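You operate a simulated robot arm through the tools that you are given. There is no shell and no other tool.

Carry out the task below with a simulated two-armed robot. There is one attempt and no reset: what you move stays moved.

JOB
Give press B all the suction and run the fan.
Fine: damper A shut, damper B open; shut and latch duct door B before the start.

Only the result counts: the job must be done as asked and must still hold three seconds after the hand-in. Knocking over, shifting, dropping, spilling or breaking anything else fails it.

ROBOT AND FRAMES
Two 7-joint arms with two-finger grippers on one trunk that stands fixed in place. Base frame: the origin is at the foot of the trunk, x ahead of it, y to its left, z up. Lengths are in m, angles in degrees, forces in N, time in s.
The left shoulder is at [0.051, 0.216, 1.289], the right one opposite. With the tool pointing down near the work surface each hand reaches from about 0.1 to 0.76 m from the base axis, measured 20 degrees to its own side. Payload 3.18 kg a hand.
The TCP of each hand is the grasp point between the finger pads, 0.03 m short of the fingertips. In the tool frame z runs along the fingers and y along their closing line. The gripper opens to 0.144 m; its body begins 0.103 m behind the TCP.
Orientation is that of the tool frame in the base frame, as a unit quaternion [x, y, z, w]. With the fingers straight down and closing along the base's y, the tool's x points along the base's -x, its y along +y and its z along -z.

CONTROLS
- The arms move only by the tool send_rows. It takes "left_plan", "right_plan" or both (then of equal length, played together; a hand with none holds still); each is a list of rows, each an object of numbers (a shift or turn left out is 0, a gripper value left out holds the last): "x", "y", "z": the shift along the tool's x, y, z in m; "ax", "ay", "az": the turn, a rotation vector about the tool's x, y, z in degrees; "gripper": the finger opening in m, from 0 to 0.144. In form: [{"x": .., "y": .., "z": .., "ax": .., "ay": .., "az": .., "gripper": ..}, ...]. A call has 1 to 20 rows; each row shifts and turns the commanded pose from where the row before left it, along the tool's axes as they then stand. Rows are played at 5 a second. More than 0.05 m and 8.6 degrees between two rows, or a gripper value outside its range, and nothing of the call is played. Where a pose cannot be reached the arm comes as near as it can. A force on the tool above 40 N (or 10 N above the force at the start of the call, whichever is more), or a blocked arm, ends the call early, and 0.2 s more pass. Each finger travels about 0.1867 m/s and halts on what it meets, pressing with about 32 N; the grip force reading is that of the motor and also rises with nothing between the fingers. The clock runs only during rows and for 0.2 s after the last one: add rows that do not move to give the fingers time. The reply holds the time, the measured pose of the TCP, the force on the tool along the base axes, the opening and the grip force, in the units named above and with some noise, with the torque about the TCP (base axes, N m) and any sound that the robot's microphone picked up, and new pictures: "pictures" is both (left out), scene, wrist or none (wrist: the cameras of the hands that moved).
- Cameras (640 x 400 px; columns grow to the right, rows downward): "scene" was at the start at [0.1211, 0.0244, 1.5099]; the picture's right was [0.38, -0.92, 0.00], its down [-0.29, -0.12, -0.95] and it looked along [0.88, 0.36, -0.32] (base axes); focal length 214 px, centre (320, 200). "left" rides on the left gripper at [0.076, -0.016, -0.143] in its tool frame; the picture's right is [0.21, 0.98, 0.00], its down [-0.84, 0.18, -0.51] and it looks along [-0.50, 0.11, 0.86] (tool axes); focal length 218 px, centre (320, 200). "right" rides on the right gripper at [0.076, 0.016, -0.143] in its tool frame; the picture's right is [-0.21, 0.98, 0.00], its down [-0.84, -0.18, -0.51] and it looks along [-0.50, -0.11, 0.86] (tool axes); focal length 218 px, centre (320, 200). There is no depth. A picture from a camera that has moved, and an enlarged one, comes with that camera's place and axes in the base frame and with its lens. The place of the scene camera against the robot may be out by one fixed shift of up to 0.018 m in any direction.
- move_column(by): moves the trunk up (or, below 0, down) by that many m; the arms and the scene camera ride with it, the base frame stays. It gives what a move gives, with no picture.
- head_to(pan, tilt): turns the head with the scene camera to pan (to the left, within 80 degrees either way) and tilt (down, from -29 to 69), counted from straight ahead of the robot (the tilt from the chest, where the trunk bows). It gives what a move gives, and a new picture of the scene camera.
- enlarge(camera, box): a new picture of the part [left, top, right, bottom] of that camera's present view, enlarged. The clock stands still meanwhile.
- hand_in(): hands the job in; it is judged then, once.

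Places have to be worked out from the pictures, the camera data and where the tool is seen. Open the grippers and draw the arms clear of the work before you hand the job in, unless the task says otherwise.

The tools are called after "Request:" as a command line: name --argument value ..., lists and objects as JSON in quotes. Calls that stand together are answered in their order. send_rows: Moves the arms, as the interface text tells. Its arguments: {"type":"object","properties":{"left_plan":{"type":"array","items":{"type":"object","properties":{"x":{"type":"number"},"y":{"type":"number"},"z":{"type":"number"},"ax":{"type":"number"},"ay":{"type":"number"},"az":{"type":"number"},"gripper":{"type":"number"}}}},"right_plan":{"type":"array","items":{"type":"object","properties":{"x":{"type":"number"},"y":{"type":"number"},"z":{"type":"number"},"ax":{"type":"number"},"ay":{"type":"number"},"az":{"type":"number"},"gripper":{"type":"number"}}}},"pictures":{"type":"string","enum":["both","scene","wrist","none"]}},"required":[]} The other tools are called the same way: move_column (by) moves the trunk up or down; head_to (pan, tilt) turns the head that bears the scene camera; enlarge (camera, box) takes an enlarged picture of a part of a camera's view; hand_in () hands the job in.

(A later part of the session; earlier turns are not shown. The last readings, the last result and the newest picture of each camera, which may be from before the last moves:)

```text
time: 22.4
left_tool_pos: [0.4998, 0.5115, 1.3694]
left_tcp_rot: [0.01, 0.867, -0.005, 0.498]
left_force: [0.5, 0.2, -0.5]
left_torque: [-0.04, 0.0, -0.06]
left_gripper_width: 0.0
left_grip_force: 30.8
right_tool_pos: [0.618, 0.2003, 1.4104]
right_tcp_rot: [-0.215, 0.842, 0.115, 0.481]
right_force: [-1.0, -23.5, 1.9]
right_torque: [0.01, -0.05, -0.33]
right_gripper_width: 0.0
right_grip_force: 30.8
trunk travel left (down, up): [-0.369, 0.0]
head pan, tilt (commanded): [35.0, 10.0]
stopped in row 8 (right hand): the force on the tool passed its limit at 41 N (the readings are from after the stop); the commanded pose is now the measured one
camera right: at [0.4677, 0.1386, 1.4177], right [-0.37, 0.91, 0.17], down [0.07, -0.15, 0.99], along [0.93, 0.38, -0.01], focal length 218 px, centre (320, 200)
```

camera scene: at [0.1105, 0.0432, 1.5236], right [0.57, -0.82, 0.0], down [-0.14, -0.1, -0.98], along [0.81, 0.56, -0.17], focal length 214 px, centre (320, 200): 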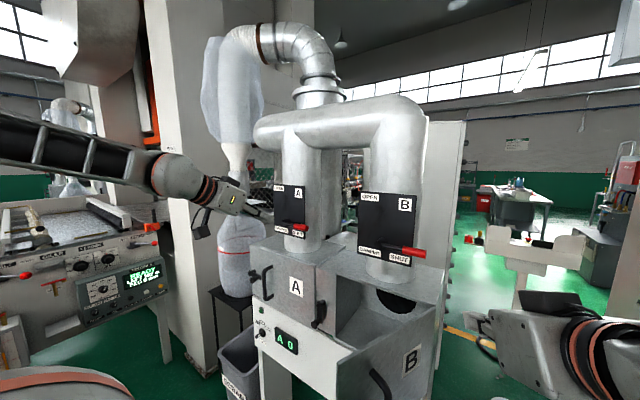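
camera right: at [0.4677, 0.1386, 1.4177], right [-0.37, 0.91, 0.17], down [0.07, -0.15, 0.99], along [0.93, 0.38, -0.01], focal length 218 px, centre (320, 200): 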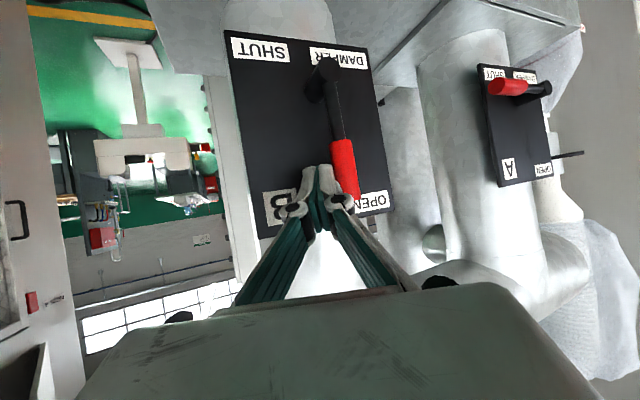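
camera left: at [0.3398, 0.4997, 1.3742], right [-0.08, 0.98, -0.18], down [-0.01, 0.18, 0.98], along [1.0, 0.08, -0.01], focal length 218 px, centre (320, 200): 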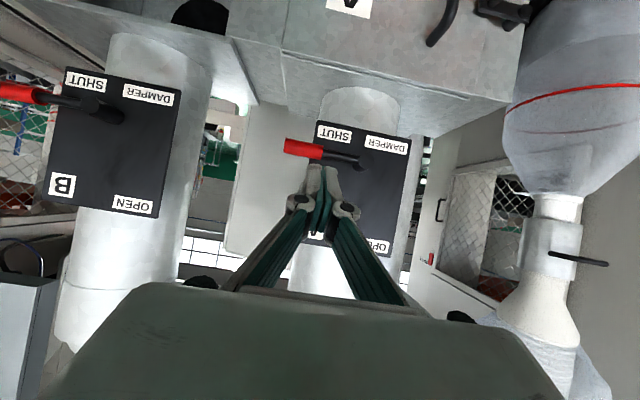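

Lever B is vertical and the 41 N stop shows it is hard against OPEN. I'll draw the right hand off the lever, back away, and descend to the outer side of door B, above its handle height.

Request:
send_rows --right_plan '[{"x": 0.0123, "y": -0.0329, "z": -0.0198}, {"x": 0.022, "y": 0.0042, "z": -0.0371}, {"x": 0.022, "y": 0.0042, "z": -0.0371}, {"x": 0.022, "y": 0.0042, "z": -0.0371}, {}]' --pictures "none"

Request:
head_to --pan 25 --tilt 35

```text
time: 23.6
left_tool_pos: [0.5012, 0.5137, 1.3677]
left_tcp_rot: [0.009, 0.867, -0.005, 0.498]
left_force: [0.7, 0.7, -0.1]
left_torque: [-0.04, -0.01, -0.04]
left_gripper_width: 0.0
left_grip_force: 31.3
right_tool_pos: [0.4931, 0.1163, 1.4088]
right_tcp_rot: [-0.22, 0.841, 0.116, 0.481]
right_force: [0.8, 0.2, -0.5]
right_torque: [0.01, 0.01, 0.0]
right_gripper_width: 0.0002
right_grip_force: 30.6
trunk travel left (down, up): [-0.369, 0.0]
head pan, tilt (commanded): [35.0, 10.0]
```

```text
time: 24.5
left_tool_pos: [0.5008, 0.5131, 1.3687]
left_tcp_rot: [0.01, 0.867, -0.007, 0.498]
left_force: [-0.2, 0.3, 0.3]
left_torque: [0.01, -0.04, -0.03]
left_gripper_width: 0.0
left_grip_force: 30.3
right_tool_pos: [0.49, 0.1155, 1.4086]
right_tcp_rot: [-0.22, 0.841, 0.117, 0.481]
right_force: [0.4, 0.0, -0.3]
right_torque: [-0.01, 0.01, -0.01]
right_gripper_width: 0.0
right_grip_force: 30.6
trunk travel left (down, up): [-0.369, 0.0]
head pan, tilt (commanded): [25.0, 35.0]
camera scene: at [0.115, 0.0261, 1.4835], right [0.42, -0.91, 0.0], down [-0.52, -0.24, -0.82], along [0.74, 0.35, -0.57], focal length 214 px, centre (320, 200)
```

scene: 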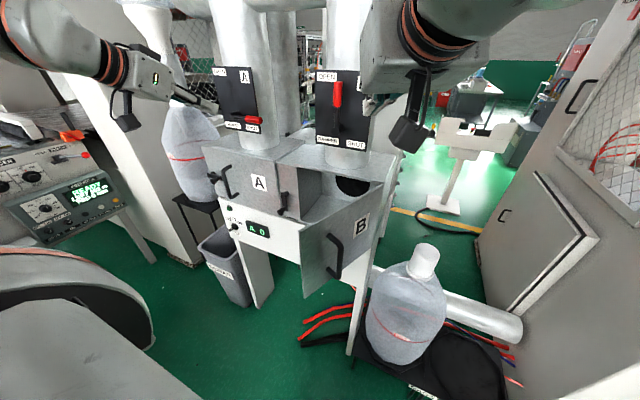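

Both dampers are as required: A shut, B open. I'll lower the right hand to z≈1.17 on the outer side of door B and look before contact.

Request:
send_rows --right_plan '[{"x": 0.0361, "z": 0.0171}, {"x": 0.0361, "z": 0.0171}, {"x": 0.0361, "z": 0.0171}, {"x": 0.0361, "z": 0.0171}, {"x": 0.0361, "z": 0.0171}, {"x": 0.0361, "z": 0.0171}, {}]' --pictures "both"

```text
time: 26.1
left_tool_pos: [0.4999, 0.5128, 1.3682]
left_tcp_rot: [0.01, 0.868, -0.006, 0.497]
left_force: [0.7, -0.1, -0.2]
left_torque: [0.03, 0.03, 0.03]
left_gripper_width: 0.0
left_grip_force: 30.9
right_tool_pos: [0.4734, 0.1014, 1.1694]
right_tcp_rot: [-0.219, 0.84, 0.117, 0.483]
right_force: [-0.2, 0.3, -0.3]
right_torque: [0.0, 0.01, -0.03]
right_gripper_width: 0.0001
right_grip_force: 30.8
trunk travel left (down, up): [-0.369, 0.0]
head pan, tilt (commanded): [25.0, 35.0]
camera scene: at [0.1142, 0.0255, 1.4836], right [0.42, -0.91, 0.0], down [-0.52, -0.24, -0.82], along [0.74, 0.35, -0.57], focal length 214 px, centre (320, 200)
camera right: at [0.3231, 0.0372, 1.1776], right [-0.38, 0.91, 0.16], down [0.07, -0.15, 0.99], along [0.92, 0.39, -0.01], focal length 218 px, centre (320, 200)
```

scene: 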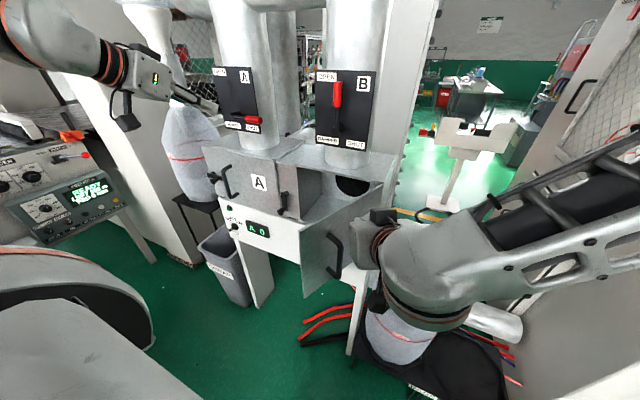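
right: 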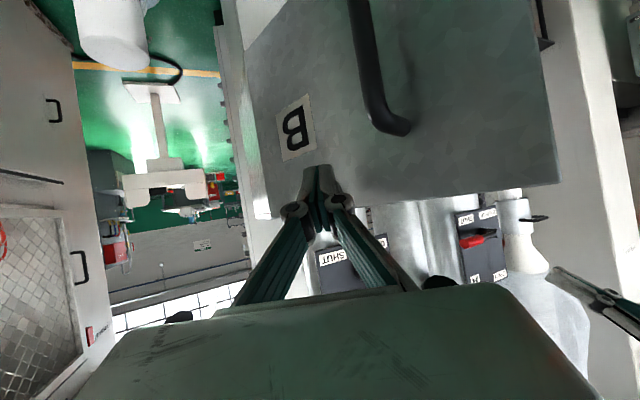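

The fingertip faces door B's outer face between the B label and its top edge, above the handle. I'll push along the door's closing arc, first half.

Request:
send_rows --right_plan '[{"x": -0.0083, "y": 0.0126, "z": 0.0137}, {"x": -0.0083, "y": 0.0126, "z": 0.0137}, {"x": -0.0063, "y": 0.0083, "z": 0.0104}, {"x": -0.0056, "y": 0.0054, "z": 0.0094}, {"x": -0.0056, "y": 0.0054, "z": 0.0094}, {"x": -0.006, "y": 0.0034, "z": 0.01}, {"x": -0.006, "y": 0.0034, "z": 0.01}]' --pictures "both"

```text
time: 27.9
left_tool_pos: [0.5011, 0.5124, 1.3684]
left_tcp_rot: [0.01, 0.866, -0.006, 0.499]
left_force: [0.3, -0.7, 0.3]
left_torque: [-0.04, 0.0, 0.01]
left_gripper_width: 0.0002
left_grip_force: 31.3
right_tool_pos: [0.5505, 0.1734, 1.2075]
right_tcp_rot: [-0.183, 0.838, 0.135, 0.495]
right_force: [-0.5, -0.4, -0.1]
right_torque: [-0.01, 0.0, 0.0]
right_gripper_width: 0.0
right_grip_force: 30.3
trunk travel left (down, up): [-0.369, 0.0]
head pan, tilt (commanded): [25.0, 35.0]
stopped in row 7 (right hand): the arm was blocked; the commanded pose is now the measured one
camera scene: at [0.1147, 0.0253, 1.4835], right [0.42, -0.91, 0.0], down [-0.52, -0.24, -0.82], along [0.74, 0.35, -0.57], focal length 214 px, centre (320, 200)
camera right: at [0.3973, 0.1169, 1.2099], right [-0.34, 0.91, 0.23], down [0.06, -0.22, 0.97], along [0.94, 0.34, 0.02], focal length 218 px, centre (320, 200)
```

scene: 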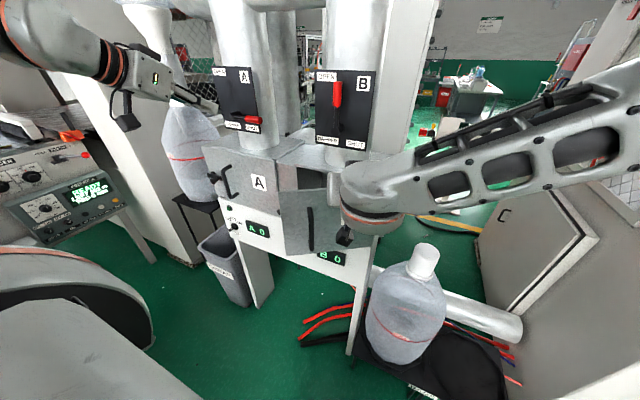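
right: 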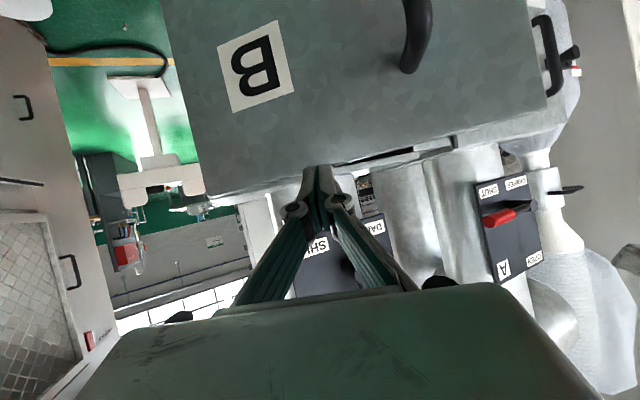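

The right arm hit a wrist limit again and drifted up to the door's top edge, though the door has swung partly shut. I'll inspect the door before backing off.

Request:
enlarge --camera "scene" --box '[210, 130, 410, 270]'

Request:
enlarge --camera "right" --box '[240, 120, 560, 260]'

```text
2.86 times, centred on (310, 200) of scene
camera zoom: at [0.1147, 0.0253, 1.4835], right [0.42, -0.91, 0.0], down [-0.52, -0.24, -0.82], along [0.74, 0.35, -0.57], focal length 613 px, centre (349, 200)
```

zoom: 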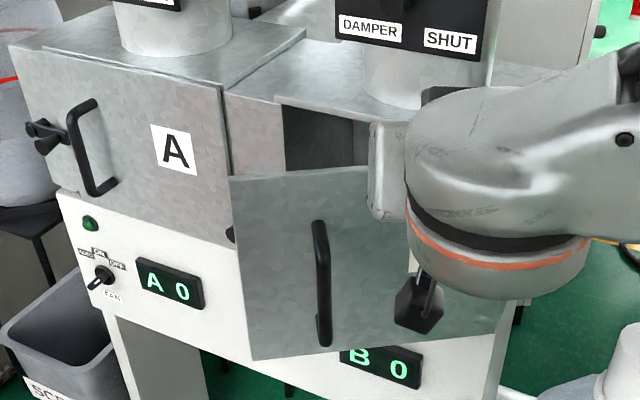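

```text
2.00 times, centred on (400, 190) of right
camera zoom: at [0.3973, 0.1169, 1.2099], right [-0.34, 0.91, 0.23], down [0.06, -0.22, 0.97], along [0.94, 0.34, 0.02], focal length 436 px, centre (160, 220)
```

zoom: 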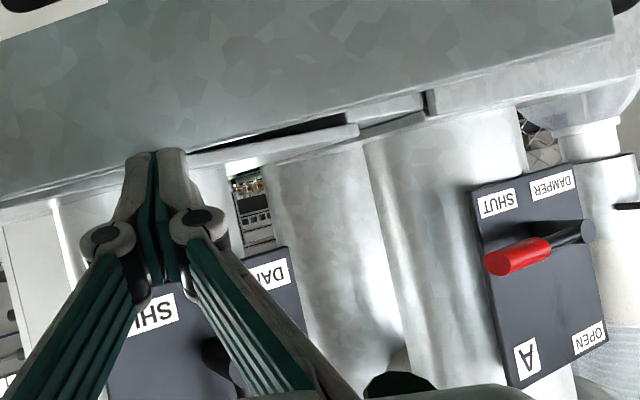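

Door B is now about 35° open and staying where I left it. I'll back the right hand away from the face and yaw it another 30° left so its wrist straightens out.

Request:
send_rows --right_plan '[{"x": 0.0162, "y": -0.0159, "z": -0.0317}, {"x": 0.0162, "y": -0.0159, "z": -0.0317}, {"ax": -6.6, "ay": 0.34, "az": -3.5}, {"ax": -6.6, "ay": 0.34, "az": -3.5}, {"ax": -6.6, "ay": 0.34, "az": -3.5}, {"ax": -6.6, "ay": 0.34, "az": -3.5}, {}]' --pictures "both"

```text
time: 29.5
left_tool_pos: [0.4994, 0.5126, 1.3677]
left_tcp_rot: [0.009, 0.867, -0.006, 0.498]
left_force: [0.2, 0.8, 0.5]
left_torque: [-0.04, 0.0, -0.01]
left_gripper_width: 0.0001
left_grip_force: 30.9
right_tool_pos: [0.4976, 0.1171, 1.2062]
right_tcp_rot: [-0.398, 0.762, 0.259, 0.441]
right_force: [0.7, 0.8, -0.1]
right_torque: [-0.01, -0.03, -0.02]
right_gripper_width: 0.0001
right_grip_force: 30.9
trunk travel left (down, up): [-0.369, 0.0]
head pan, tilt (commanded): [25.0, 35.0]
camera scene: at [0.1145, 0.0266, 1.4835], right [0.42, -0.91, 0.0], down [-0.52, -0.24, -0.82], along [0.74, 0.35, -0.57], focal length 214 px, centre (320, 200)
camera right: at [0.3943, -0.0087, 1.2085], right [-0.75, 0.62, 0.22], down [0.16, -0.16, 0.97], along [0.64, 0.77, 0.02], focal length 218 px, centre (320, 200)
```

scene: 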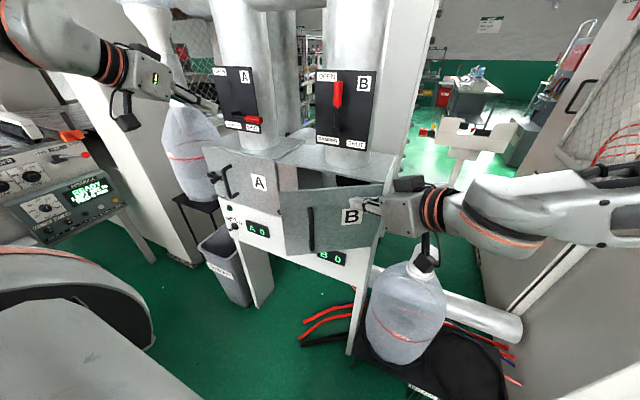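
right: 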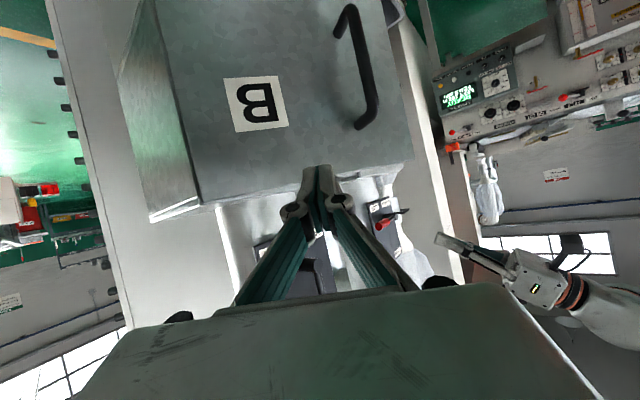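

With the extra yaw the right wrist is far straighter and still clear of the door. I'll lower to z≈1.17, touch the door above its handle and keep closing it along its arc.

Request:
send_rows --right_plan '[{"x": 0.0325, "y": -0.0016, "z": 0.0177}, {"x": -0.0122, "y": 0.0028, "z": 0.0226}, {"x": -0.0122, "y": 0.0028, "z": 0.0226}, {"x": -0.0081, "y": -0.0037, "z": 0.0146}, {"x": -0.0081, "y": -0.0037, "z": 0.0146}, {"x": -0.0054, "y": -0.0055, "z": 0.0095}, {"x": -0.0054, "y": -0.0055, "z": 0.0095}]' --pictures "both"

```text
time: 31.1
left_tool_pos: [0.5005, 0.5139, 1.3689]
left_tcp_rot: [0.01, 0.867, -0.006, 0.499]
left_force: [-0.2, 0.9, 0.3]
left_torque: [-0.04, 0.0, -0.01]
left_gripper_width: 0.0
left_grip_force: 30.7
right_tool_pos: [0.5669, 0.1997, 1.1671]
right_tcp_rot: [-0.396, 0.763, 0.258, 0.441]
right_force: [0.2, -0.6, -0.3]
right_torque: [0.04, -0.02, 0.0]
right_gripper_width: 0.0001
right_grip_force: 30.4
trunk travel left (down, up): [-0.369, 0.0]
head pan, tilt (commanded): [25.0, 35.0]
camera scene: at [0.115, 0.0262, 1.4834], right [0.42, -0.91, 0.0], down [-0.52, -0.24, -0.82], along [0.74, 0.35, -0.57], focal length 214 px, centre (320, 200)
camera right: at [0.4645, 0.0727, 1.1712], right [-0.75, 0.62, 0.23], down [0.16, -0.16, 0.97], along [0.64, 0.77, 0.02], focal length 218 px, centre (320, 200)
```

scene: 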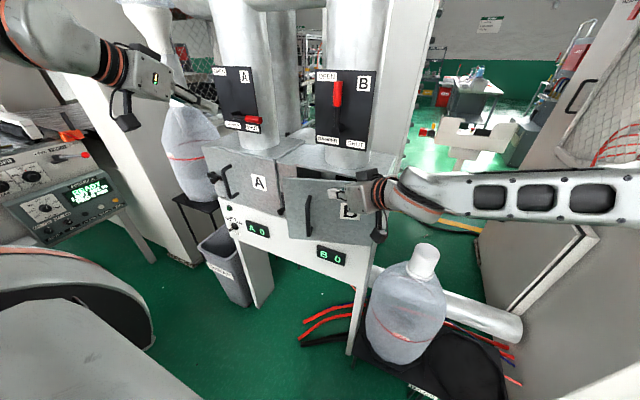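
right: 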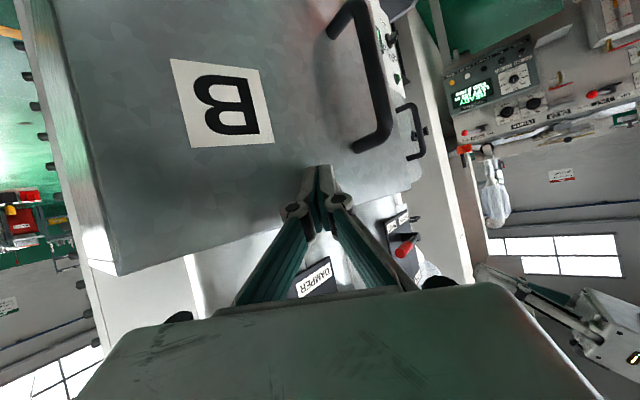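

Working well: the door is now around 20° open and the arm is tracking exactly. I'll continue the closing arc until the door meets its frame.

Request:
send_rows --right_plan '[{"x": -0.005, "y": -0.0073, "z": 0.0085}, {"x": -0.005, "y": -0.0073, "z": 0.0085}, {"x": -0.0043, "y": -0.0088, "z": 0.0072}, {"x": -0.0043, "y": -0.0088, "z": 0.0072}, {"x": -0.0038, "y": -0.0099, "z": 0.0061}]' --pictures "both"

```text
time: 32.2
left_tool_pos: [0.4987, 0.5129, 1.369]
left_tcp_rot: [0.009, 0.867, -0.005, 0.499]
left_force: [1.3, 0.2, -0.6]
left_torque: [0.0, 0.01, -0.03]
left_gripper_width: 0.0
left_grip_force: 30.3
right_tool_pos: [0.6077, 0.2165, 1.1656]
right_tcp_rot: [-0.404, 0.76, 0.265, 0.434]
right_force: [-23.9, -9.1, 5.3]
right_torque: [0.09, -0.14, 0.25]
right_gripper_width: 0.0
right_grip_force: 31.0
trunk travel left (down, up): [-0.369, 0.0]
head pan, tilt (commanded): [25.0, 35.0]
stopped in row 5 (right hand): the force on the tool passed its limit at 50 N (the readings are from after the stop); the commanded pose is now the measured one
camera scene: at [0.1139, 0.0254, 1.4836], right [0.42, -0.91, 0.0], down [-0.52, -0.24, -0.82], along [0.74, 0.35, -0.57], focal length 214 px, centre (320, 200)
camera right: at [0.5067, 0.0884, 1.1694], right [-0.77, 0.6, 0.23], down [0.17, -0.15, 0.97], along [0.62, 0.78, 0.01], focal length 218 px, centre (320, 200)
```

scene: 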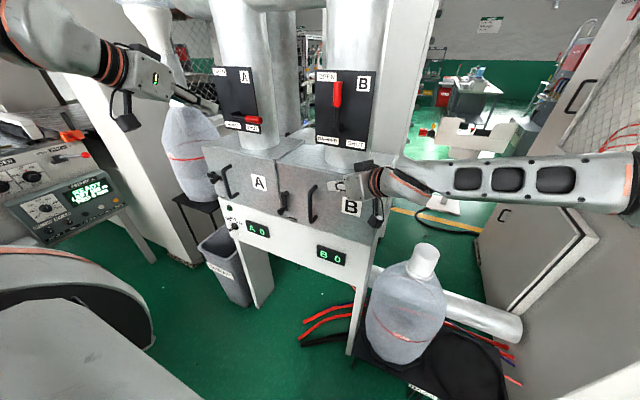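
right: 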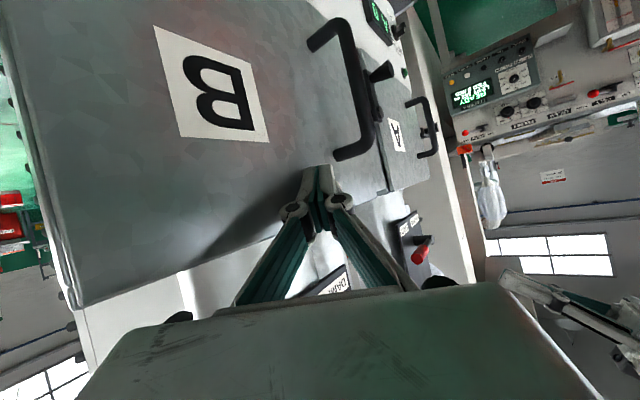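

The door met its frame with a firm 50 N stop. I'll check closely that it sits flush and look at the latch.

Request:
enlarge --camera "scene" --box '[200, 130, 400, 255]'

Request:
enlarge --camera "scene" --box '[255, 165, 335, 235]'

Request:
enlarge --camera "right" --box '[290, 0, 450, 100]'

Request:
enlarge --camera "right" --box '[290, 90, 450, 210]'

```text
3.20 times, centred on (300, 192) of scene
camera zoom: at [0.1139, 0.0254, 1.4836], right [0.42, -0.91, 0.0], down [-0.52, -0.24, -0.82], along [0.74, 0.35, -0.57], focal length 686 px, centre (384, 224)
```

zoom: 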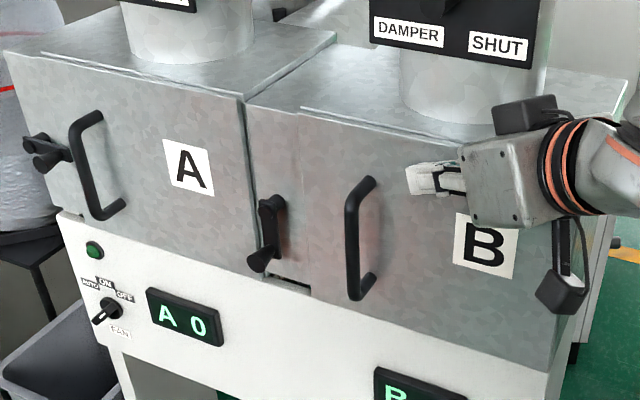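

```text
5.71 times, centred on (295, 200) of scene
camera zoom: at [0.1139, 0.0254, 1.4836], right [0.42, -0.91, 0.0], down [-0.52, -0.24, -0.82], along [0.74, 0.35, -0.57], focal length 1226 px, centre (463, 200)
```

zoom: 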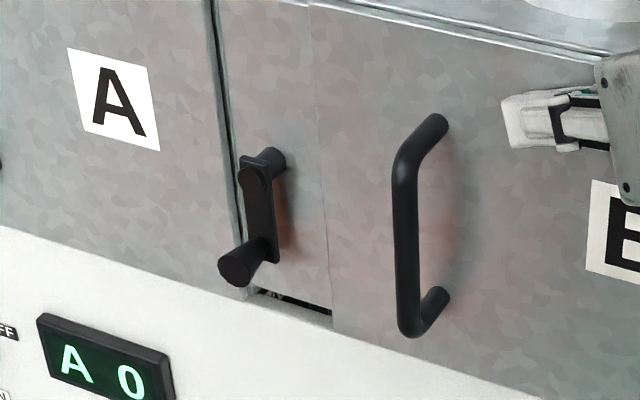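

```text
4.00 times, centred on (370, 50) of right
camera zoom: at [0.5067, 0.0884, 1.1694], right [-0.77, 0.6, 0.23], down [0.17, -0.15, 0.97], along [0.62, 0.78, 0.01], focal length 873 px, centre (120, 800)
```

zoom: 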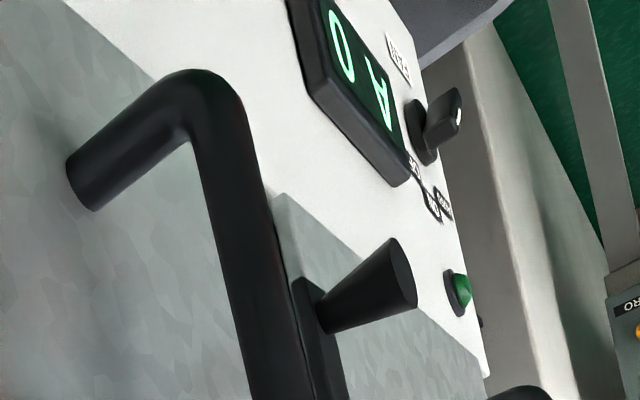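

```text
3.33 times, centred on (370, 150) of right
camera zoom: at [0.5067, 0.0884, 1.1694], right [-0.77, 0.6, 0.23], down [0.17, -0.15, 0.97], along [0.62, 0.78, 0.01], focal length 728 px, centre (153, 367)
```

zoom: 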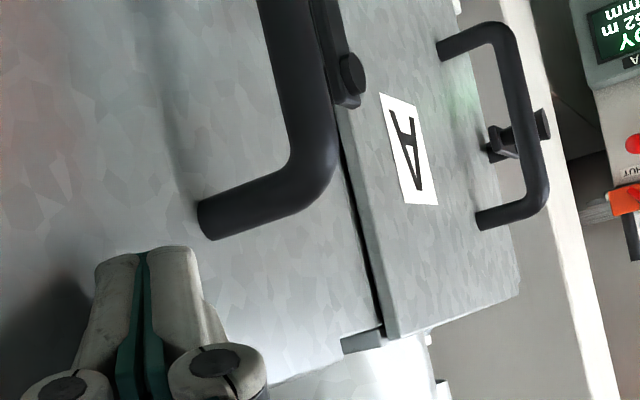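

Door B is flush with its frame, and I'll keep the right hand holding it shut. The latch knob is near (0.60, 0.41, 1.02) with its pivot at about (0.616, 0.41, 1.07). I'll bring the left hand down in front of the latch, well back, with the fingers part open.

Request:
send_rows --left_plan '[{"x": 0.0363, "y": -0.0092, "z": 0.0171, "gripper": 0.08}, {"x": 0.0363, "y": -0.0092, "z": 0.0171}, {"x": 0.0363, "y": -0.0092, "z": 0.0171}, {"x": 0.0363, "y": -0.0092, "z": 0.0171}, {"x": 0.0363, "y": -0.0092, "z": 0.0171}, {"x": 0.0363, "y": -0.0092, "z": 0.0171}, {"x": 0.0363, "y": -0.0092, "z": 0.0171}, {"x": 0.0363, "y": -0.0092, "z": 0.0171}, {}]' --pictures "both"

```text
time: 34.2
left_tool_pos: [0.4697, 0.4496, 1.0492]
left_tcp_rot: [0.01, 0.866, -0.007, 0.5]
left_force: [0.3, -0.5, -0.1]
left_torque: [-0.02, 0.03, -0.01]
left_gripper_width: 0.0802
left_grip_force: 0.0
left hand out of reach, approached as far as the arm can: row 1, 2
right_tool_pos: [0.6081, 0.2162, 1.1655]
right_tcp_rot: [-0.403, 0.761, 0.262, 0.436]
right_force: [-26.3, 7.2, 0.1]
right_torque: [-0.01, 0.05, 0.55]
right_gripper_width: 0.0
right_grip_force: 30.6
trunk travel left (down, up): [-0.369, 0.0]
head pan, tilt (commanded): [25.0, 35.0]
camera scene: at [0.1111, 0.0267, 1.4838], right [0.42, -0.91, 0.0], down [-0.52, -0.24, -0.82], along [0.74, 0.35, -0.57], focal length 214 px, centre (320, 200)
camera left: at [0.3088, 0.4382, 1.054], right [-0.08, 0.98, -0.18], down [-0.01, 0.18, 0.98], along [1.0, 0.08, 0.0], focal length 218 px, centre (320, 200)
```

scene: 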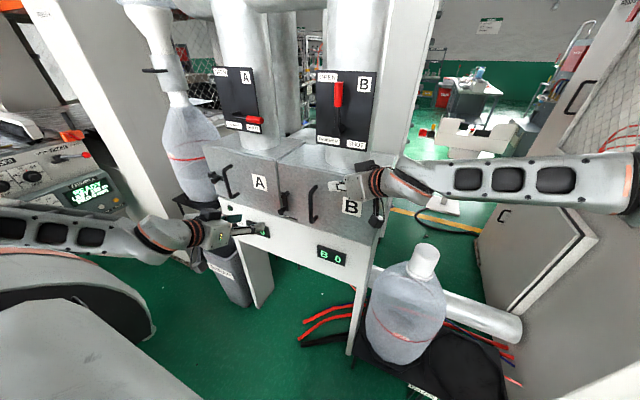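
left: 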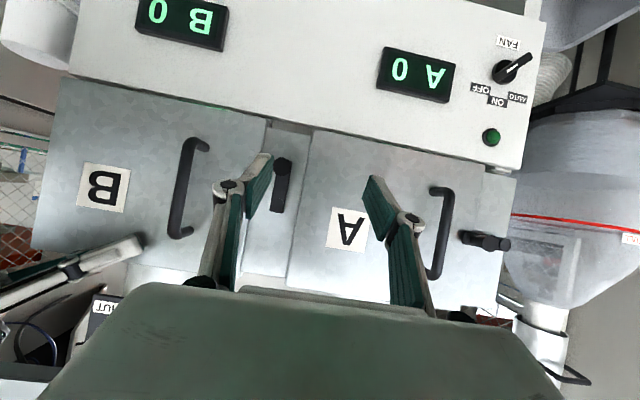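

Excellent frontal view of everything. I'll enlarge the latch and the fan switch to fix their exact positions and the switch's present pointer.

Request:
enlarge --camera "left" --box '[460, 30, 556, 150]'

Request:
enlarge --camera "left" --box '[200, 110, 360, 270]'

Request:
enlarge --camera "left" --box '[420, 170, 530, 280]'

```text
3.33 times, centred on (508, 90) of left
camera zoom: at [0.3088, 0.4382, 1.054], right [-0.08, 0.98, -0.18], down [-0.01, 0.18, 0.98], along [1.0, 0.08, 0.0], focal length 728 px, centre (-307, 567)
```

zoom: 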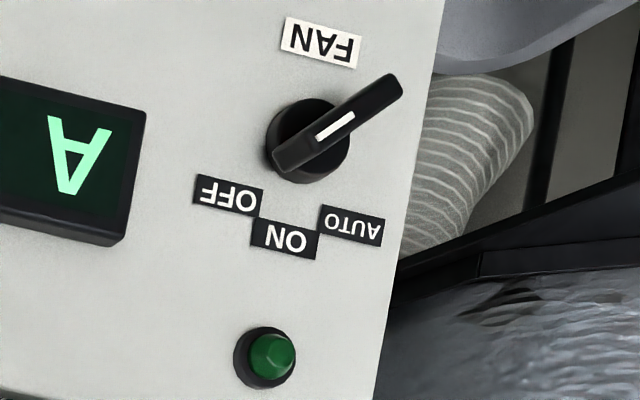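

```text
2.50 times, centred on (280, 190) of left
camera zoom: at [0.3088, 0.4382, 1.054], right [-0.08, 0.98, -0.18], down [-0.01, 0.18, 0.98], along [1.0, 0.08, 0.0], focal length 546 px, centre (420, 225)
```

zoom: 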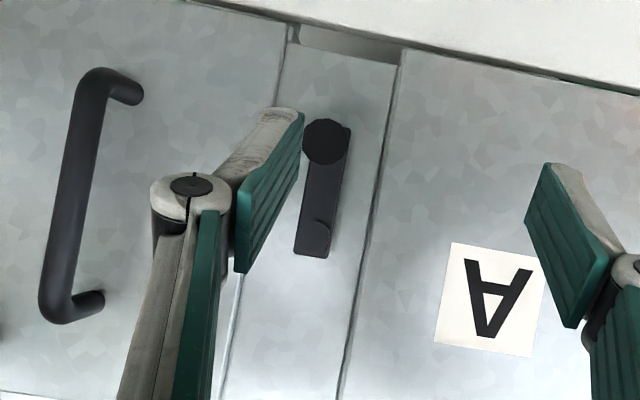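

```text
3.64 times, centred on (475, 225) of left
camera zoom: at [0.3088, 0.4382, 1.054], right [-0.08, 0.98, -0.18], down [-0.01, 0.18, 0.98], along [1.0, 0.08, 0.0], focal length 794 px, centre (-244, 109)
```

zoom: 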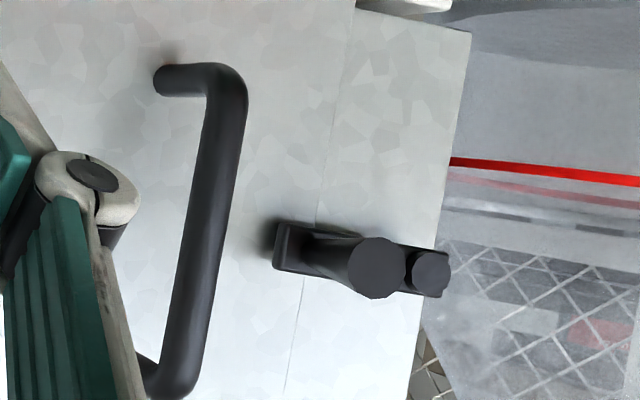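

The latch geometry agrees across cameras: knob axis at (y 0.407, z 1.0225), x from 0.588 to 0.617, and pivot at (0.4077, 1.072), so the radius is about 0.05 m. I'll line up the left hand with fingers straddling the knob and move in.

Request:
send_rows --left_plan '[{"x": 0.0074, "y": -0.021, "z": 0.0049, "gripper": 0.06}, {"x": 0.0074, "y": -0.0211, "z": 0.0048}, {"x": -0.0142, "y": 0.0007, "z": 0.0247}, {"x": -0.0142, "y": 0.0007, "z": 0.0247}, {}]' --pictures "wrist"

```text
time: 35.4
left_tool_pos: [0.5296, 0.4107, 1.0298]
left_tcp_rot: [0.009, 0.866, -0.006, 0.499]
left_force: [-1.0, 0.0, -0.3]
left_torque: [0.01, 0.0, -0.02]
left_gripper_width: 0.0604
left_grip_force: 0.1
left hand out of reach, approached as far as the arm can: row 2
right_tool_pos: [0.6073, 0.2148, 1.1649]
right_tcp_rot: [-0.404, 0.76, 0.262, 0.436]
right_force: [-26.0, 5.2, -0.2]
right_torque: [0.01, 0.02, 0.53]
right_gripper_width: 0.0001
right_grip_force: 31.1
trunk travel left (down, up): [-0.369, 0.0]
head pan, tilt (commanded): [25.0, 35.0]
camera left: at [0.3691, 0.3975, 1.035], right [-0.08, 0.98, -0.18], down [-0.01, 0.18, 0.98], along [1.0, 0.08, 0.0], focal length 218 px, centre (320, 200)
```

left: 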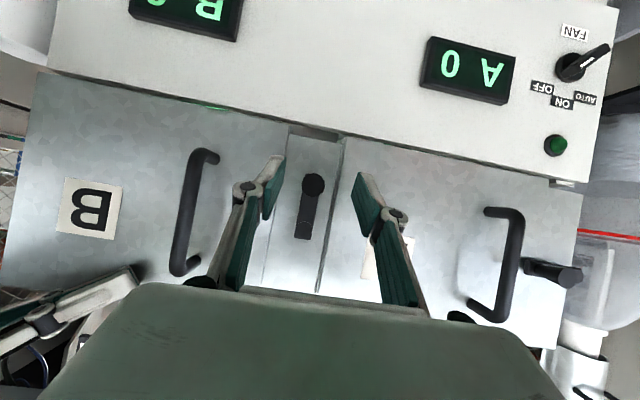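

The knob is centred between the fingers, but the arm flagged a reach limit moving right. Before engaging I'll test, still clear of the knob, whether the left hand can get to the latch's end position (y≈0.357).

Request:
send_rows --left_plan '[{"y": -0.018}, {"y": -0.018}, {"y": -0.018}, {}]' --pictures "wrist"

```text
time: 36.4
left_tool_pos: [0.5296, 0.3567, 1.0305]
left_tcp_rot: [0.01, 0.866, -0.006, 0.5]
left_force: [0.2, 0.0, -0.7]
left_torque: [-0.01, 0.01, -0.01]
left_gripper_width: 0.0599
left_grip_force: 0.1
right_tool_pos: [0.6069, 0.2167, 1.1652]
right_tcp_rot: [-0.403, 0.76, 0.262, 0.436]
right_force: [-27.1, 3.8, -0.4]
right_torque: [0.03, 0.0, 0.48]
right_gripper_width: 0.0001
right_grip_force: 31.0
trunk travel left (down, up): [-0.369, 0.0]
head pan, tilt (commanded): [25.0, 35.0]
camera left: at [0.3674, 0.3439, 1.0352], right [-0.08, 0.98, -0.18], down [-0.01, 0.18, 0.98], along [1.0, 0.08, 0.0], focal length 218 px, centre (320, 200)
```

left: 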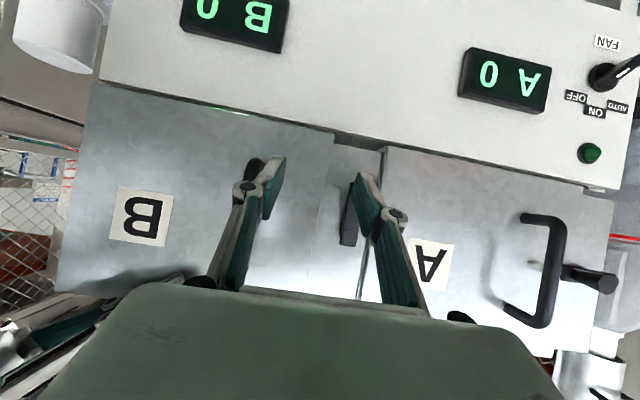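

The left hand reached y=0.357 without trouble. I'll go back to the knob and advance so the fingertips straddle it, staying clear of the bar.

Request:
send_rows --left_plan '[{"y": 0.0254}, {"y": 0.0254}, {"x": -0.0144, "y": 0.0005, "z": 0.0233}, {"x": -0.0144, "y": 0.0005, "z": 0.0233}, {}]' --pictures "wrist"

```text
time: 37.6
left_tool_pos: [0.5849, 0.4061, 1.0328]
left_tcp_rot: [0.01, 0.866, -0.006, 0.5]
left_force: [0.2, -0.4, -0.2]
left_torque: [0.01, -0.01, 0.0]
left_gripper_width: 0.0602
left_grip_force: 0.1
right_tool_pos: [0.6076, 0.2166, 1.1659]
right_tcp_rot: [-0.404, 0.76, 0.263, 0.435]
right_force: [-26.6, 2.1, -1.0]
right_torque: [0.02, 0.05, 0.5]
right_gripper_width: 0.0
right_grip_force: 30.3
trunk travel left (down, up): [-0.369, 0.0]
head pan, tilt (commanded): [25.0, 35.0]
camera left: at [0.4228, 0.3938, 1.0379], right [-0.08, 0.98, -0.18], down [-0.01, 0.18, 0.98], along [1.0, 0.08, 0.0], focal length 218 px, centre (320, 200)
```

left: 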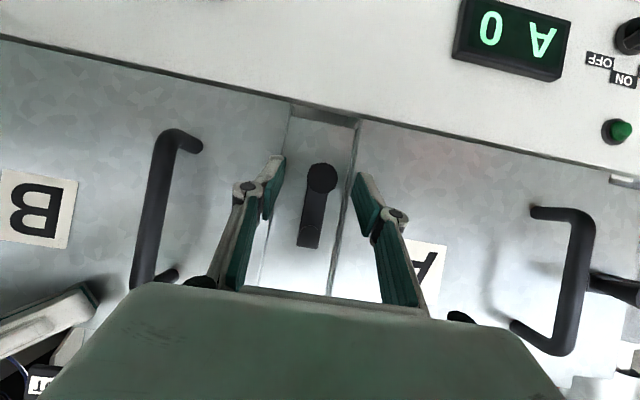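

The knob sits centred between the fingertips. I'll close on it.

Request:
send_rows --left_plan '[{"gripper": 0.0}, {}, {}]' --pictures "wrist"

```text
time: 38.4
left_tool_pos: [0.5839, 0.4065, 1.032]
left_tcp_rot: [0.009, 0.866, -0.004, 0.501]
left_force: [3.7, -1.7, -1.6]
left_torque: [0.05, -0.08, 0.38]
left_gripper_width: 0.0178
left_grip_force: 45.2
right_tool_pos: [0.6072, 0.2154, 1.1656]
right_tcp_rot: [-0.403, 0.76, 0.262, 0.436]
right_force: [-27.4, 1.6, -1.0]
right_torque: [0.01, 0.08, 0.48]
right_gripper_width: 0.0
right_grip_force: 30.7
trunk travel left (down, up): [-0.369, 0.0]
head pan, tilt (commanded): [25.0, 35.0]
camera left: at [0.4228, 0.3936, 1.0378], right [-0.08, 0.98, -0.18], down [-0.01, 0.18, 0.98], along [1.0, 0.08, 0.0], focal length 218 px, centre (320, 200)
```

left: 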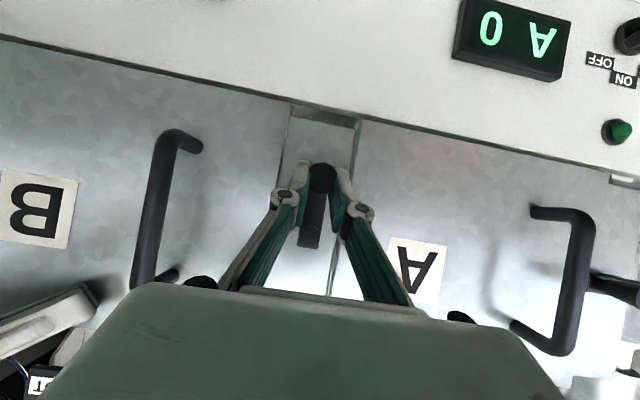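

The knob is gripped (opening 17.8 mm). I'll carry it along its arc from straight down toward door B, first half.

Request:
send_rows --left_plan '[{"x": -0.0008, "y": -0.0087, "z": -0.0002}, {"x": -0.002, "y": -0.0084, "z": -0.0009}, {"x": -0.0033, "y": -0.0079, "z": -0.0017}, {"x": -0.0044, "y": -0.0071, "z": -0.0023}, {"x": -0.0054, "y": -0.0062, "z": -0.003}]' --pictures "wrist"

```text
time: 39.6
left_tool_pos: [0.5844, 0.3679, 1.0493]
left_tcp_rot: [0.01, 0.866, -0.006, 0.5]
left_force: [0.4, 6.9, -2.3]
left_torque: [-0.19, 0.36, 0.56]
left_gripper_width: 0.0178
left_grip_force: 44.8
right_tool_pos: [0.6066, 0.2163, 1.165]
right_tcp_rot: [-0.403, 0.76, 0.262, 0.436]
right_force: [-28.6, -2.1, 1.1]
right_torque: [-0.03, 0.0, 0.44]
right_gripper_width: 0.0001
right_grip_force: 30.8
trunk travel left (down, up): [-0.369, 0.0]
head pan, tilt (commanded): [25.0, 35.0]
camera left: at [0.4222, 0.3559, 1.0545], right [-0.08, 0.98, -0.18], down [-0.01, 0.18, 0.98], along [1.0, 0.08, 0.0], focal length 218 px, centre (320, 200)
```

left: 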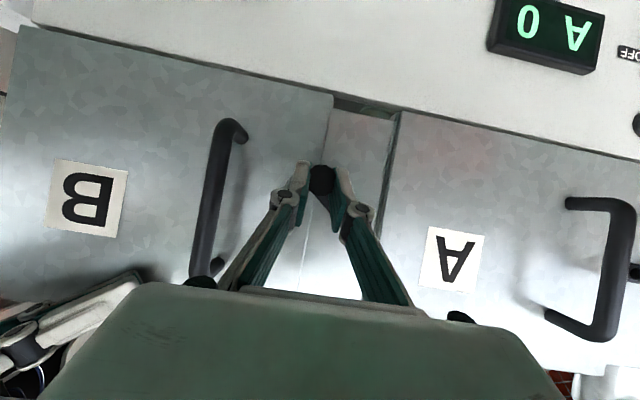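

The latch is following with only a few newtons of load. I'll complete the arc up to horizontal over door B.

Request:
send_rows --left_plan '[{"x": -0.0062, "y": -0.005, "z": -0.0034}, {"x": -0.0069, "y": -0.0037, "z": -0.0039}, {"x": -0.0073, "y": -0.0022, "z": -0.0042}, {"x": -0.0075, "y": -0.0008, "z": -0.0043}, {}]' --pictures "wrist"

```text
time: 40.8
left_tool_pos: [0.5837, 0.3578, 1.0816]
left_tcp_rot: [0.009, 0.866, -0.005, 0.499]
left_force: [-2.9, 15.9, -4.1]
left_torque: [-0.03, 0.96, 0.65]
left_gripper_width: 0.0175
left_grip_force: 45.2
right_tool_pos: [0.608, 0.2159, 1.1655]
right_tcp_rot: [-0.403, 0.762, 0.261, 0.435]
right_force: [-29.7, -6.5, 0.8]
right_torque: [0.01, 0.04, 0.31]
right_gripper_width: 0.0
right_grip_force: 30.8
trunk travel left (down, up): [-0.369, 0.0]
head pan, tilt (commanded): [25.0, 35.0]
camera left: at [0.4223, 0.3451, 1.0865], right [-0.08, 0.98, -0.18], down [-0.01, 0.18, 0.98], along [1.0, 0.08, 0.0], focal length 218 px, centre (320, 200)
```

left: 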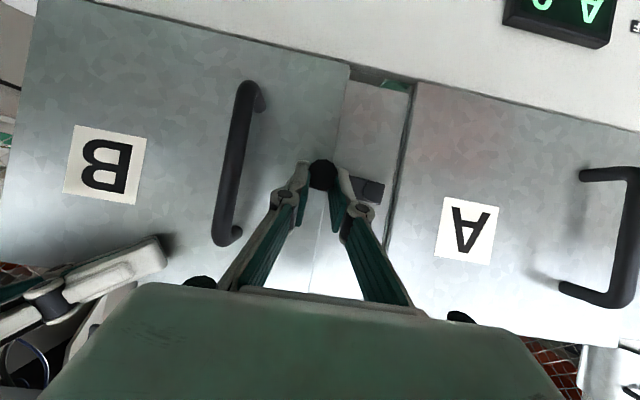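

The bar is now about horizontal across door B's edge. I'll ease the radial pull and nudge upward to feel for the latch's end stop.

Request:
send_rows --left_plan '[{"x": -0.0026, "y": 0.002, "z": -0.0015}, {"x": -0.0026, "y": 0.001, "z": -0.0015}, {"x": -0.0026, "z": -0.0015}, {"x": -0.0026, "z": -0.0015}, {}]' --pictures "wrist"

Request:
enlarge --camera "left" --box '[260, 130, 420, 230]'

Request:
enlarge --camera "scene" --box '[200, 140, 360, 240]'

```text
time: 42.0
left_tool_pos: [0.5841, 0.3583, 1.0887]
left_tcp_rot: [0.01, 0.868, -0.008, 0.496]
left_force: [-1.5, -4.6, -29.6]
left_torque: [-0.04, 0.59, 0.14]
left_gripper_width: 0.0178
left_grip_force: 44.8
right_tool_pos: [0.6069, 0.2167, 1.1656]
right_tcp_rot: [-0.403, 0.761, 0.262, 0.436]
right_force: [-32.0, -1.2, 3.0]
right_torque: [0.06, -0.04, 0.5]
right_gripper_width: 0.0001
right_grip_force: 30.5
trunk travel left (down, up): [-0.369, 0.0]
head pan, tilt (commanded): [25.0, 35.0]
camera left: at [0.4222, 0.346, 1.0958], right [-0.08, 0.98, -0.18], down [0.0, 0.18, 0.98], along [1.0, 0.08, -0.01], focal length 218 px, centre (320, 200)
```

left: 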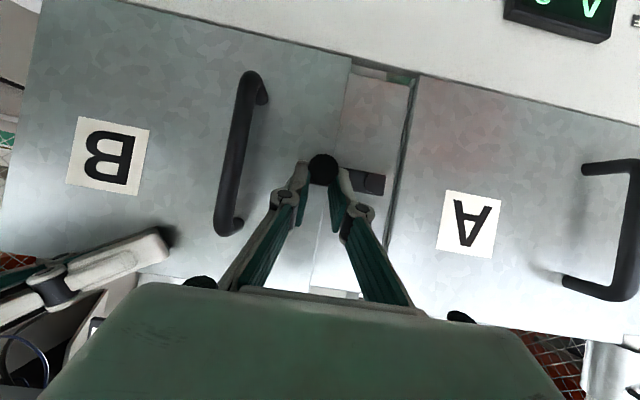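

```text
4.00 times, centred on (340, 180) of left
camera zoom: at [0.4222, 0.346, 1.0958], right [-0.08, 0.98, -0.18], down [0.0, 0.18, 0.98], along [1.0, 0.08, -0.01], focal length 873 px, centre (240, 280)
```

zoom: 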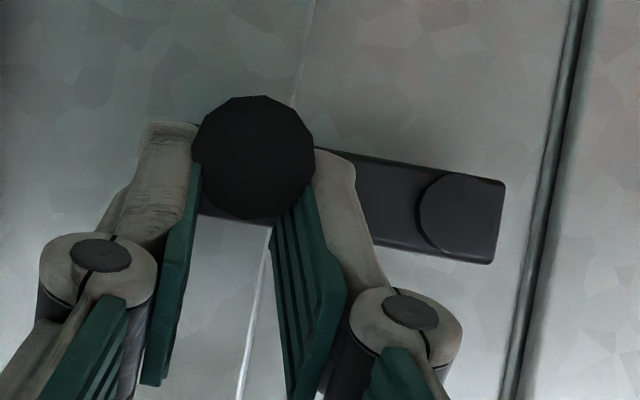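

```text
4.00 times, centred on (280, 190) of scene
camera zoom: at [0.112, 0.0263, 1.4836], right [0.42, -0.91, 0.0], down [-0.52, -0.24, -0.82], along [0.74, 0.35, -0.57], focal length 858 px, centre (480, 240)
```

zoom: 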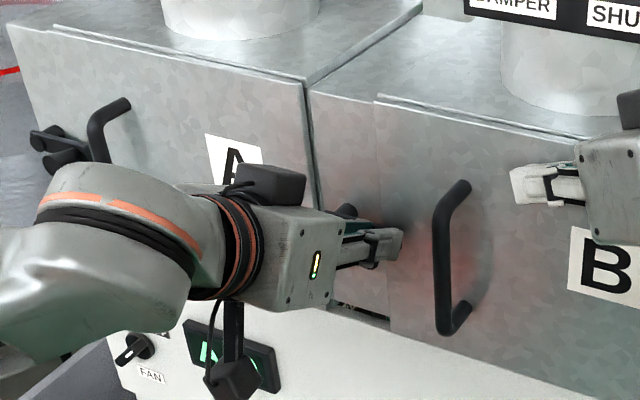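

The bar is horizontal like latch A's, overlaps door B, and there is a firm 30 N stop. I'll open the left fingers, back straight off the knob, and lift the right hand away from the door.

Request:
send_rows --left_plan '[{"gripper": 0.06}, {}, {"x": 0.0125, "z": -0.0216}, {"x": 0.02, "z": -0.0346}, {"x": 0.02, "z": -0.0346}, {}]' --pictures "wrist"

Request:
send_rows --right_plan '[{"x": 0.0059, "y": 0.0178, "z": -0.0295}, {"x": 0.0059, "y": 0.0178, "z": -0.0295}, {"x": 0.0, "z": -0.045}, {"x": 0.0, "z": -0.045}, {"x": 0.0, "z": -0.045}, {}]' --pictures "both"

```text
time: 43.4
left_tool_pos: [0.5162, 0.3704, 1.0856]
left_tcp_rot: [0.009, 0.866, -0.006, 0.5]
left_force: [0.1, 0.5, 0.0]
left_torque: [-0.06, 0.02, -0.01]
left_gripper_width: 0.0603
left_grip_force: 0.1
left hand out of reach, approached as far as the arm can: row 5
right_tool_pos: [0.6079, 0.2152, 1.1648]
right_tcp_rot: [-0.404, 0.76, 0.263, 0.435]
right_force: [-25.5, 3.7, -1.2]
right_torque: [-0.02, 0.06, 0.5]
right_gripper_width: 0.0001
right_grip_force: 30.4
trunk travel left (down, up): [-0.369, 0.0]
head pan, tilt (commanded): [25.0, 35.0]
camera left: at [0.355, 0.3585, 1.0908], right [-0.08, 0.98, -0.18], down [-0.01, 0.18, 0.98], along [1.0, 0.08, 0.0], focal length 218 px, centre (320, 200)
```

left: 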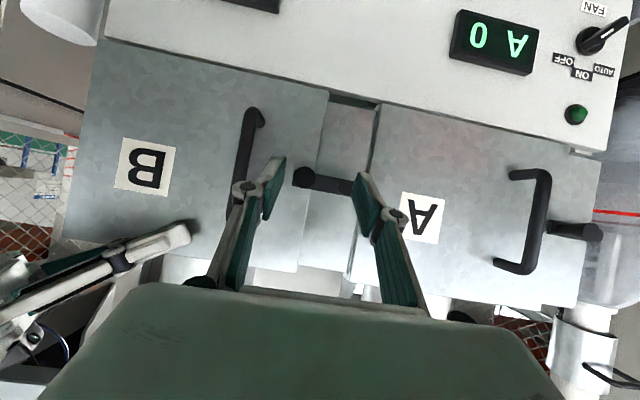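

```text
time: 44.8
left_tool_pos: [0.52, 0.3716, 1.0836]
left_tcp_rot: [0.01, 0.867, -0.007, 0.499]
left_force: [0.2, -0.2, -0.5]
left_torque: [-0.03, 0.0, -0.02]
left_gripper_width: 0.0599
left_grip_force: 0.0
right_tool_pos: [0.4918, 0.0845, 1.2474]
right_tcp_rot: [-0.401, 0.762, 0.261, 0.435]
right_force: [0.3, 0.0, -0.2]
right_torque: [-0.02, -0.01, -0.03]
right_gripper_width: 0.0
right_grip_force: 30.6
trunk travel left (down, up): [-0.369, 0.0]
head pan, tilt (commanded): [25.0, 35.0]
camera scene: at [0.1153, 0.0272, 1.4834], right [0.42, -0.91, 0.0], down [-0.52, -0.24, -0.82], along [0.74, 0.35, -0.57], focal length 214 px, centre (320, 200)
camera right: at [0.3895, -0.0432, 1.2523], right [-0.76, 0.61, 0.23], down [0.17, -0.15, 0.97], along [0.63, 0.78, 0.01], focal length 218 px, centre (320, 200)
```

scene: 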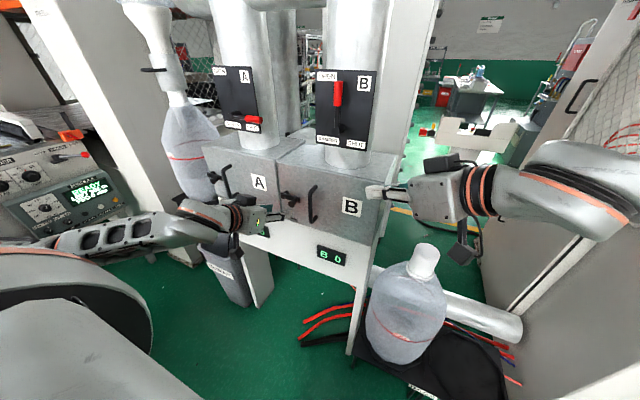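
right: 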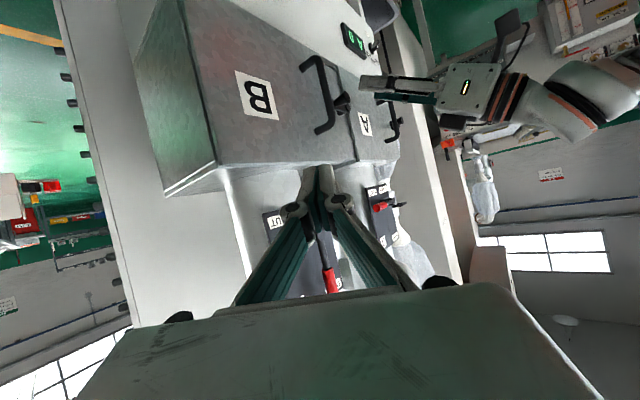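

Door B is shut and latched with both hands clear. The fan switch triangulates to about (0.642, 0.723, 0.797). I'll bring the left hand around in front of it, well back, for a square-on look.

Request:
send_rows --left_plan '[{"x": 0.02, "y": 0.03, "z": -0.034}, {"x": 0.02, "y": 0.03, "z": -0.034}, {"x": 0.02, "y": 0.03, "z": -0.034}, {"y": 0.048}, {"y": 0.048}, {"y": 0.048}, {"y": 0.048}, {"y": 0.048}, {"x": 0.0361, "y": 0.003, "z": 0.0208}, {"x": 0.0361, "y": 0.003, "z": 0.0208}, {"x": 0.0361, "y": 0.003, "z": 0.0208}, {"x": 0.0361, "y": 0.003, "z": 0.0208}, {"x": 0.0361, "y": 0.003, "z": 0.0208}, {}]' --pictures "both"

```text
time: 47.8
left_tool_pos: [0.4383, 0.7396, 0.8615]
left_tcp_rot: [0.009, 0.867, -0.005, 0.498]
left_force: [-0.6, 0.3, 0.2]
left_torque: [0.01, -0.05, 0.0]
left_gripper_width: 0.0601
left_grip_force: 0.1
left hand out of reach, approached as far as the arm can: row 1, 2, 3
right_tool_pos: [0.491, 0.0826, 1.2473]
right_tcp_rot: [-0.401, 0.762, 0.262, 0.436]
right_force: [0.1, -0.2, -0.3]
right_torque: [-0.04, 0.0, 0.02]
right_gripper_width: 0.0
right_grip_force: 30.7
trunk travel left (down, up): [-0.369, 0.0]
head pan, tilt (commanded): [25.0, 35.0]
camera scene: at [0.1146, 0.0254, 1.4836], right [0.42, -0.91, 0.0], down [-0.52, -0.24, -0.82], along [0.74, 0.35, -0.57], focal length 214 px, centre (320, 200)
camera left: at [0.2767, 0.7277, 0.8675], right [-0.08, 0.98, -0.18], down [-0.01, 0.18, 0.98], along [1.0, 0.08, 0.0], focal length 218 px, centre (320, 200)
```

scene: 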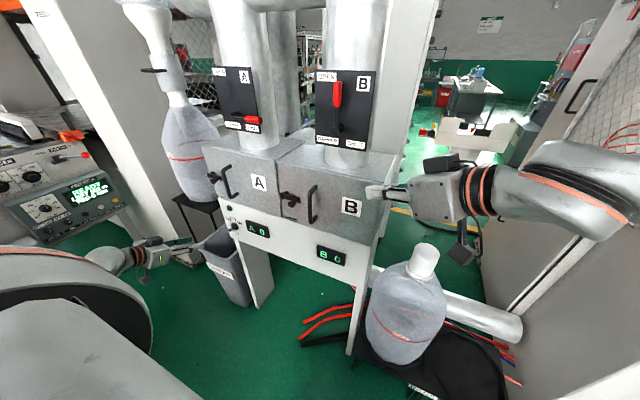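
left: 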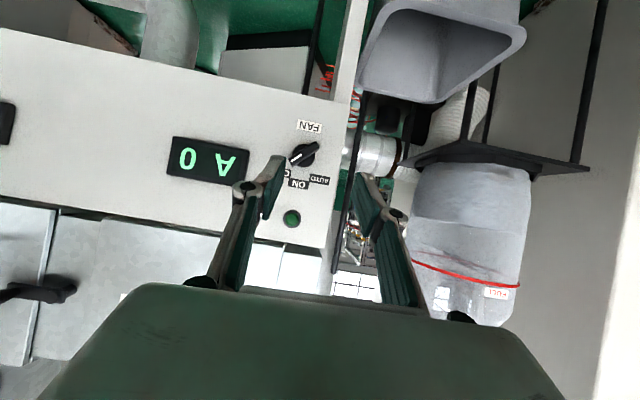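

Request:
enlarge --camera "left" --box '[264, 105, 360, 235]'

Request:
enlarge --camera "scene" --box '[205, 190, 305, 260]'

```text
3.08 times, centred on (312, 170) of left
camera zoom: at [0.2767, 0.7277, 0.8675], right [-0.08, 0.98, -0.18], down [-0.01, 0.18, 0.98], along [1.0, 0.08, 0.0], focal length 672 px, centre (345, 292)
```

zoom: 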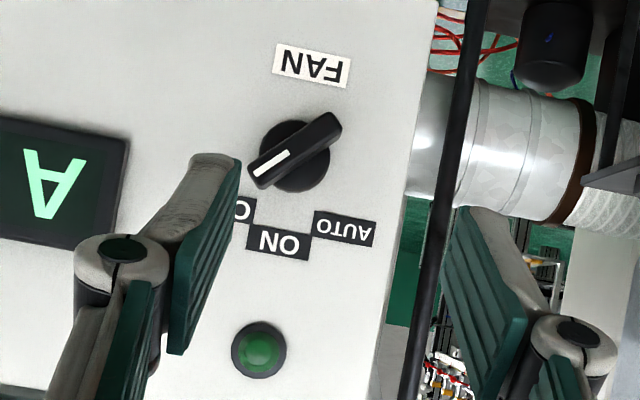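

```text
5.71 times, centred on (255, 225) of scene
camera zoom: at [0.1146, 0.0254, 1.4836], right [0.42, -0.91, 0.0], down [-0.52, -0.24, -0.82], along [0.74, 0.35, -0.57], focal length 1226 px, centre (691, 57)
```

zoom: 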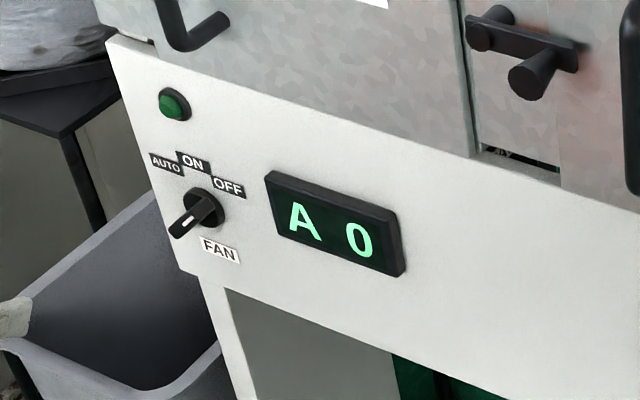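

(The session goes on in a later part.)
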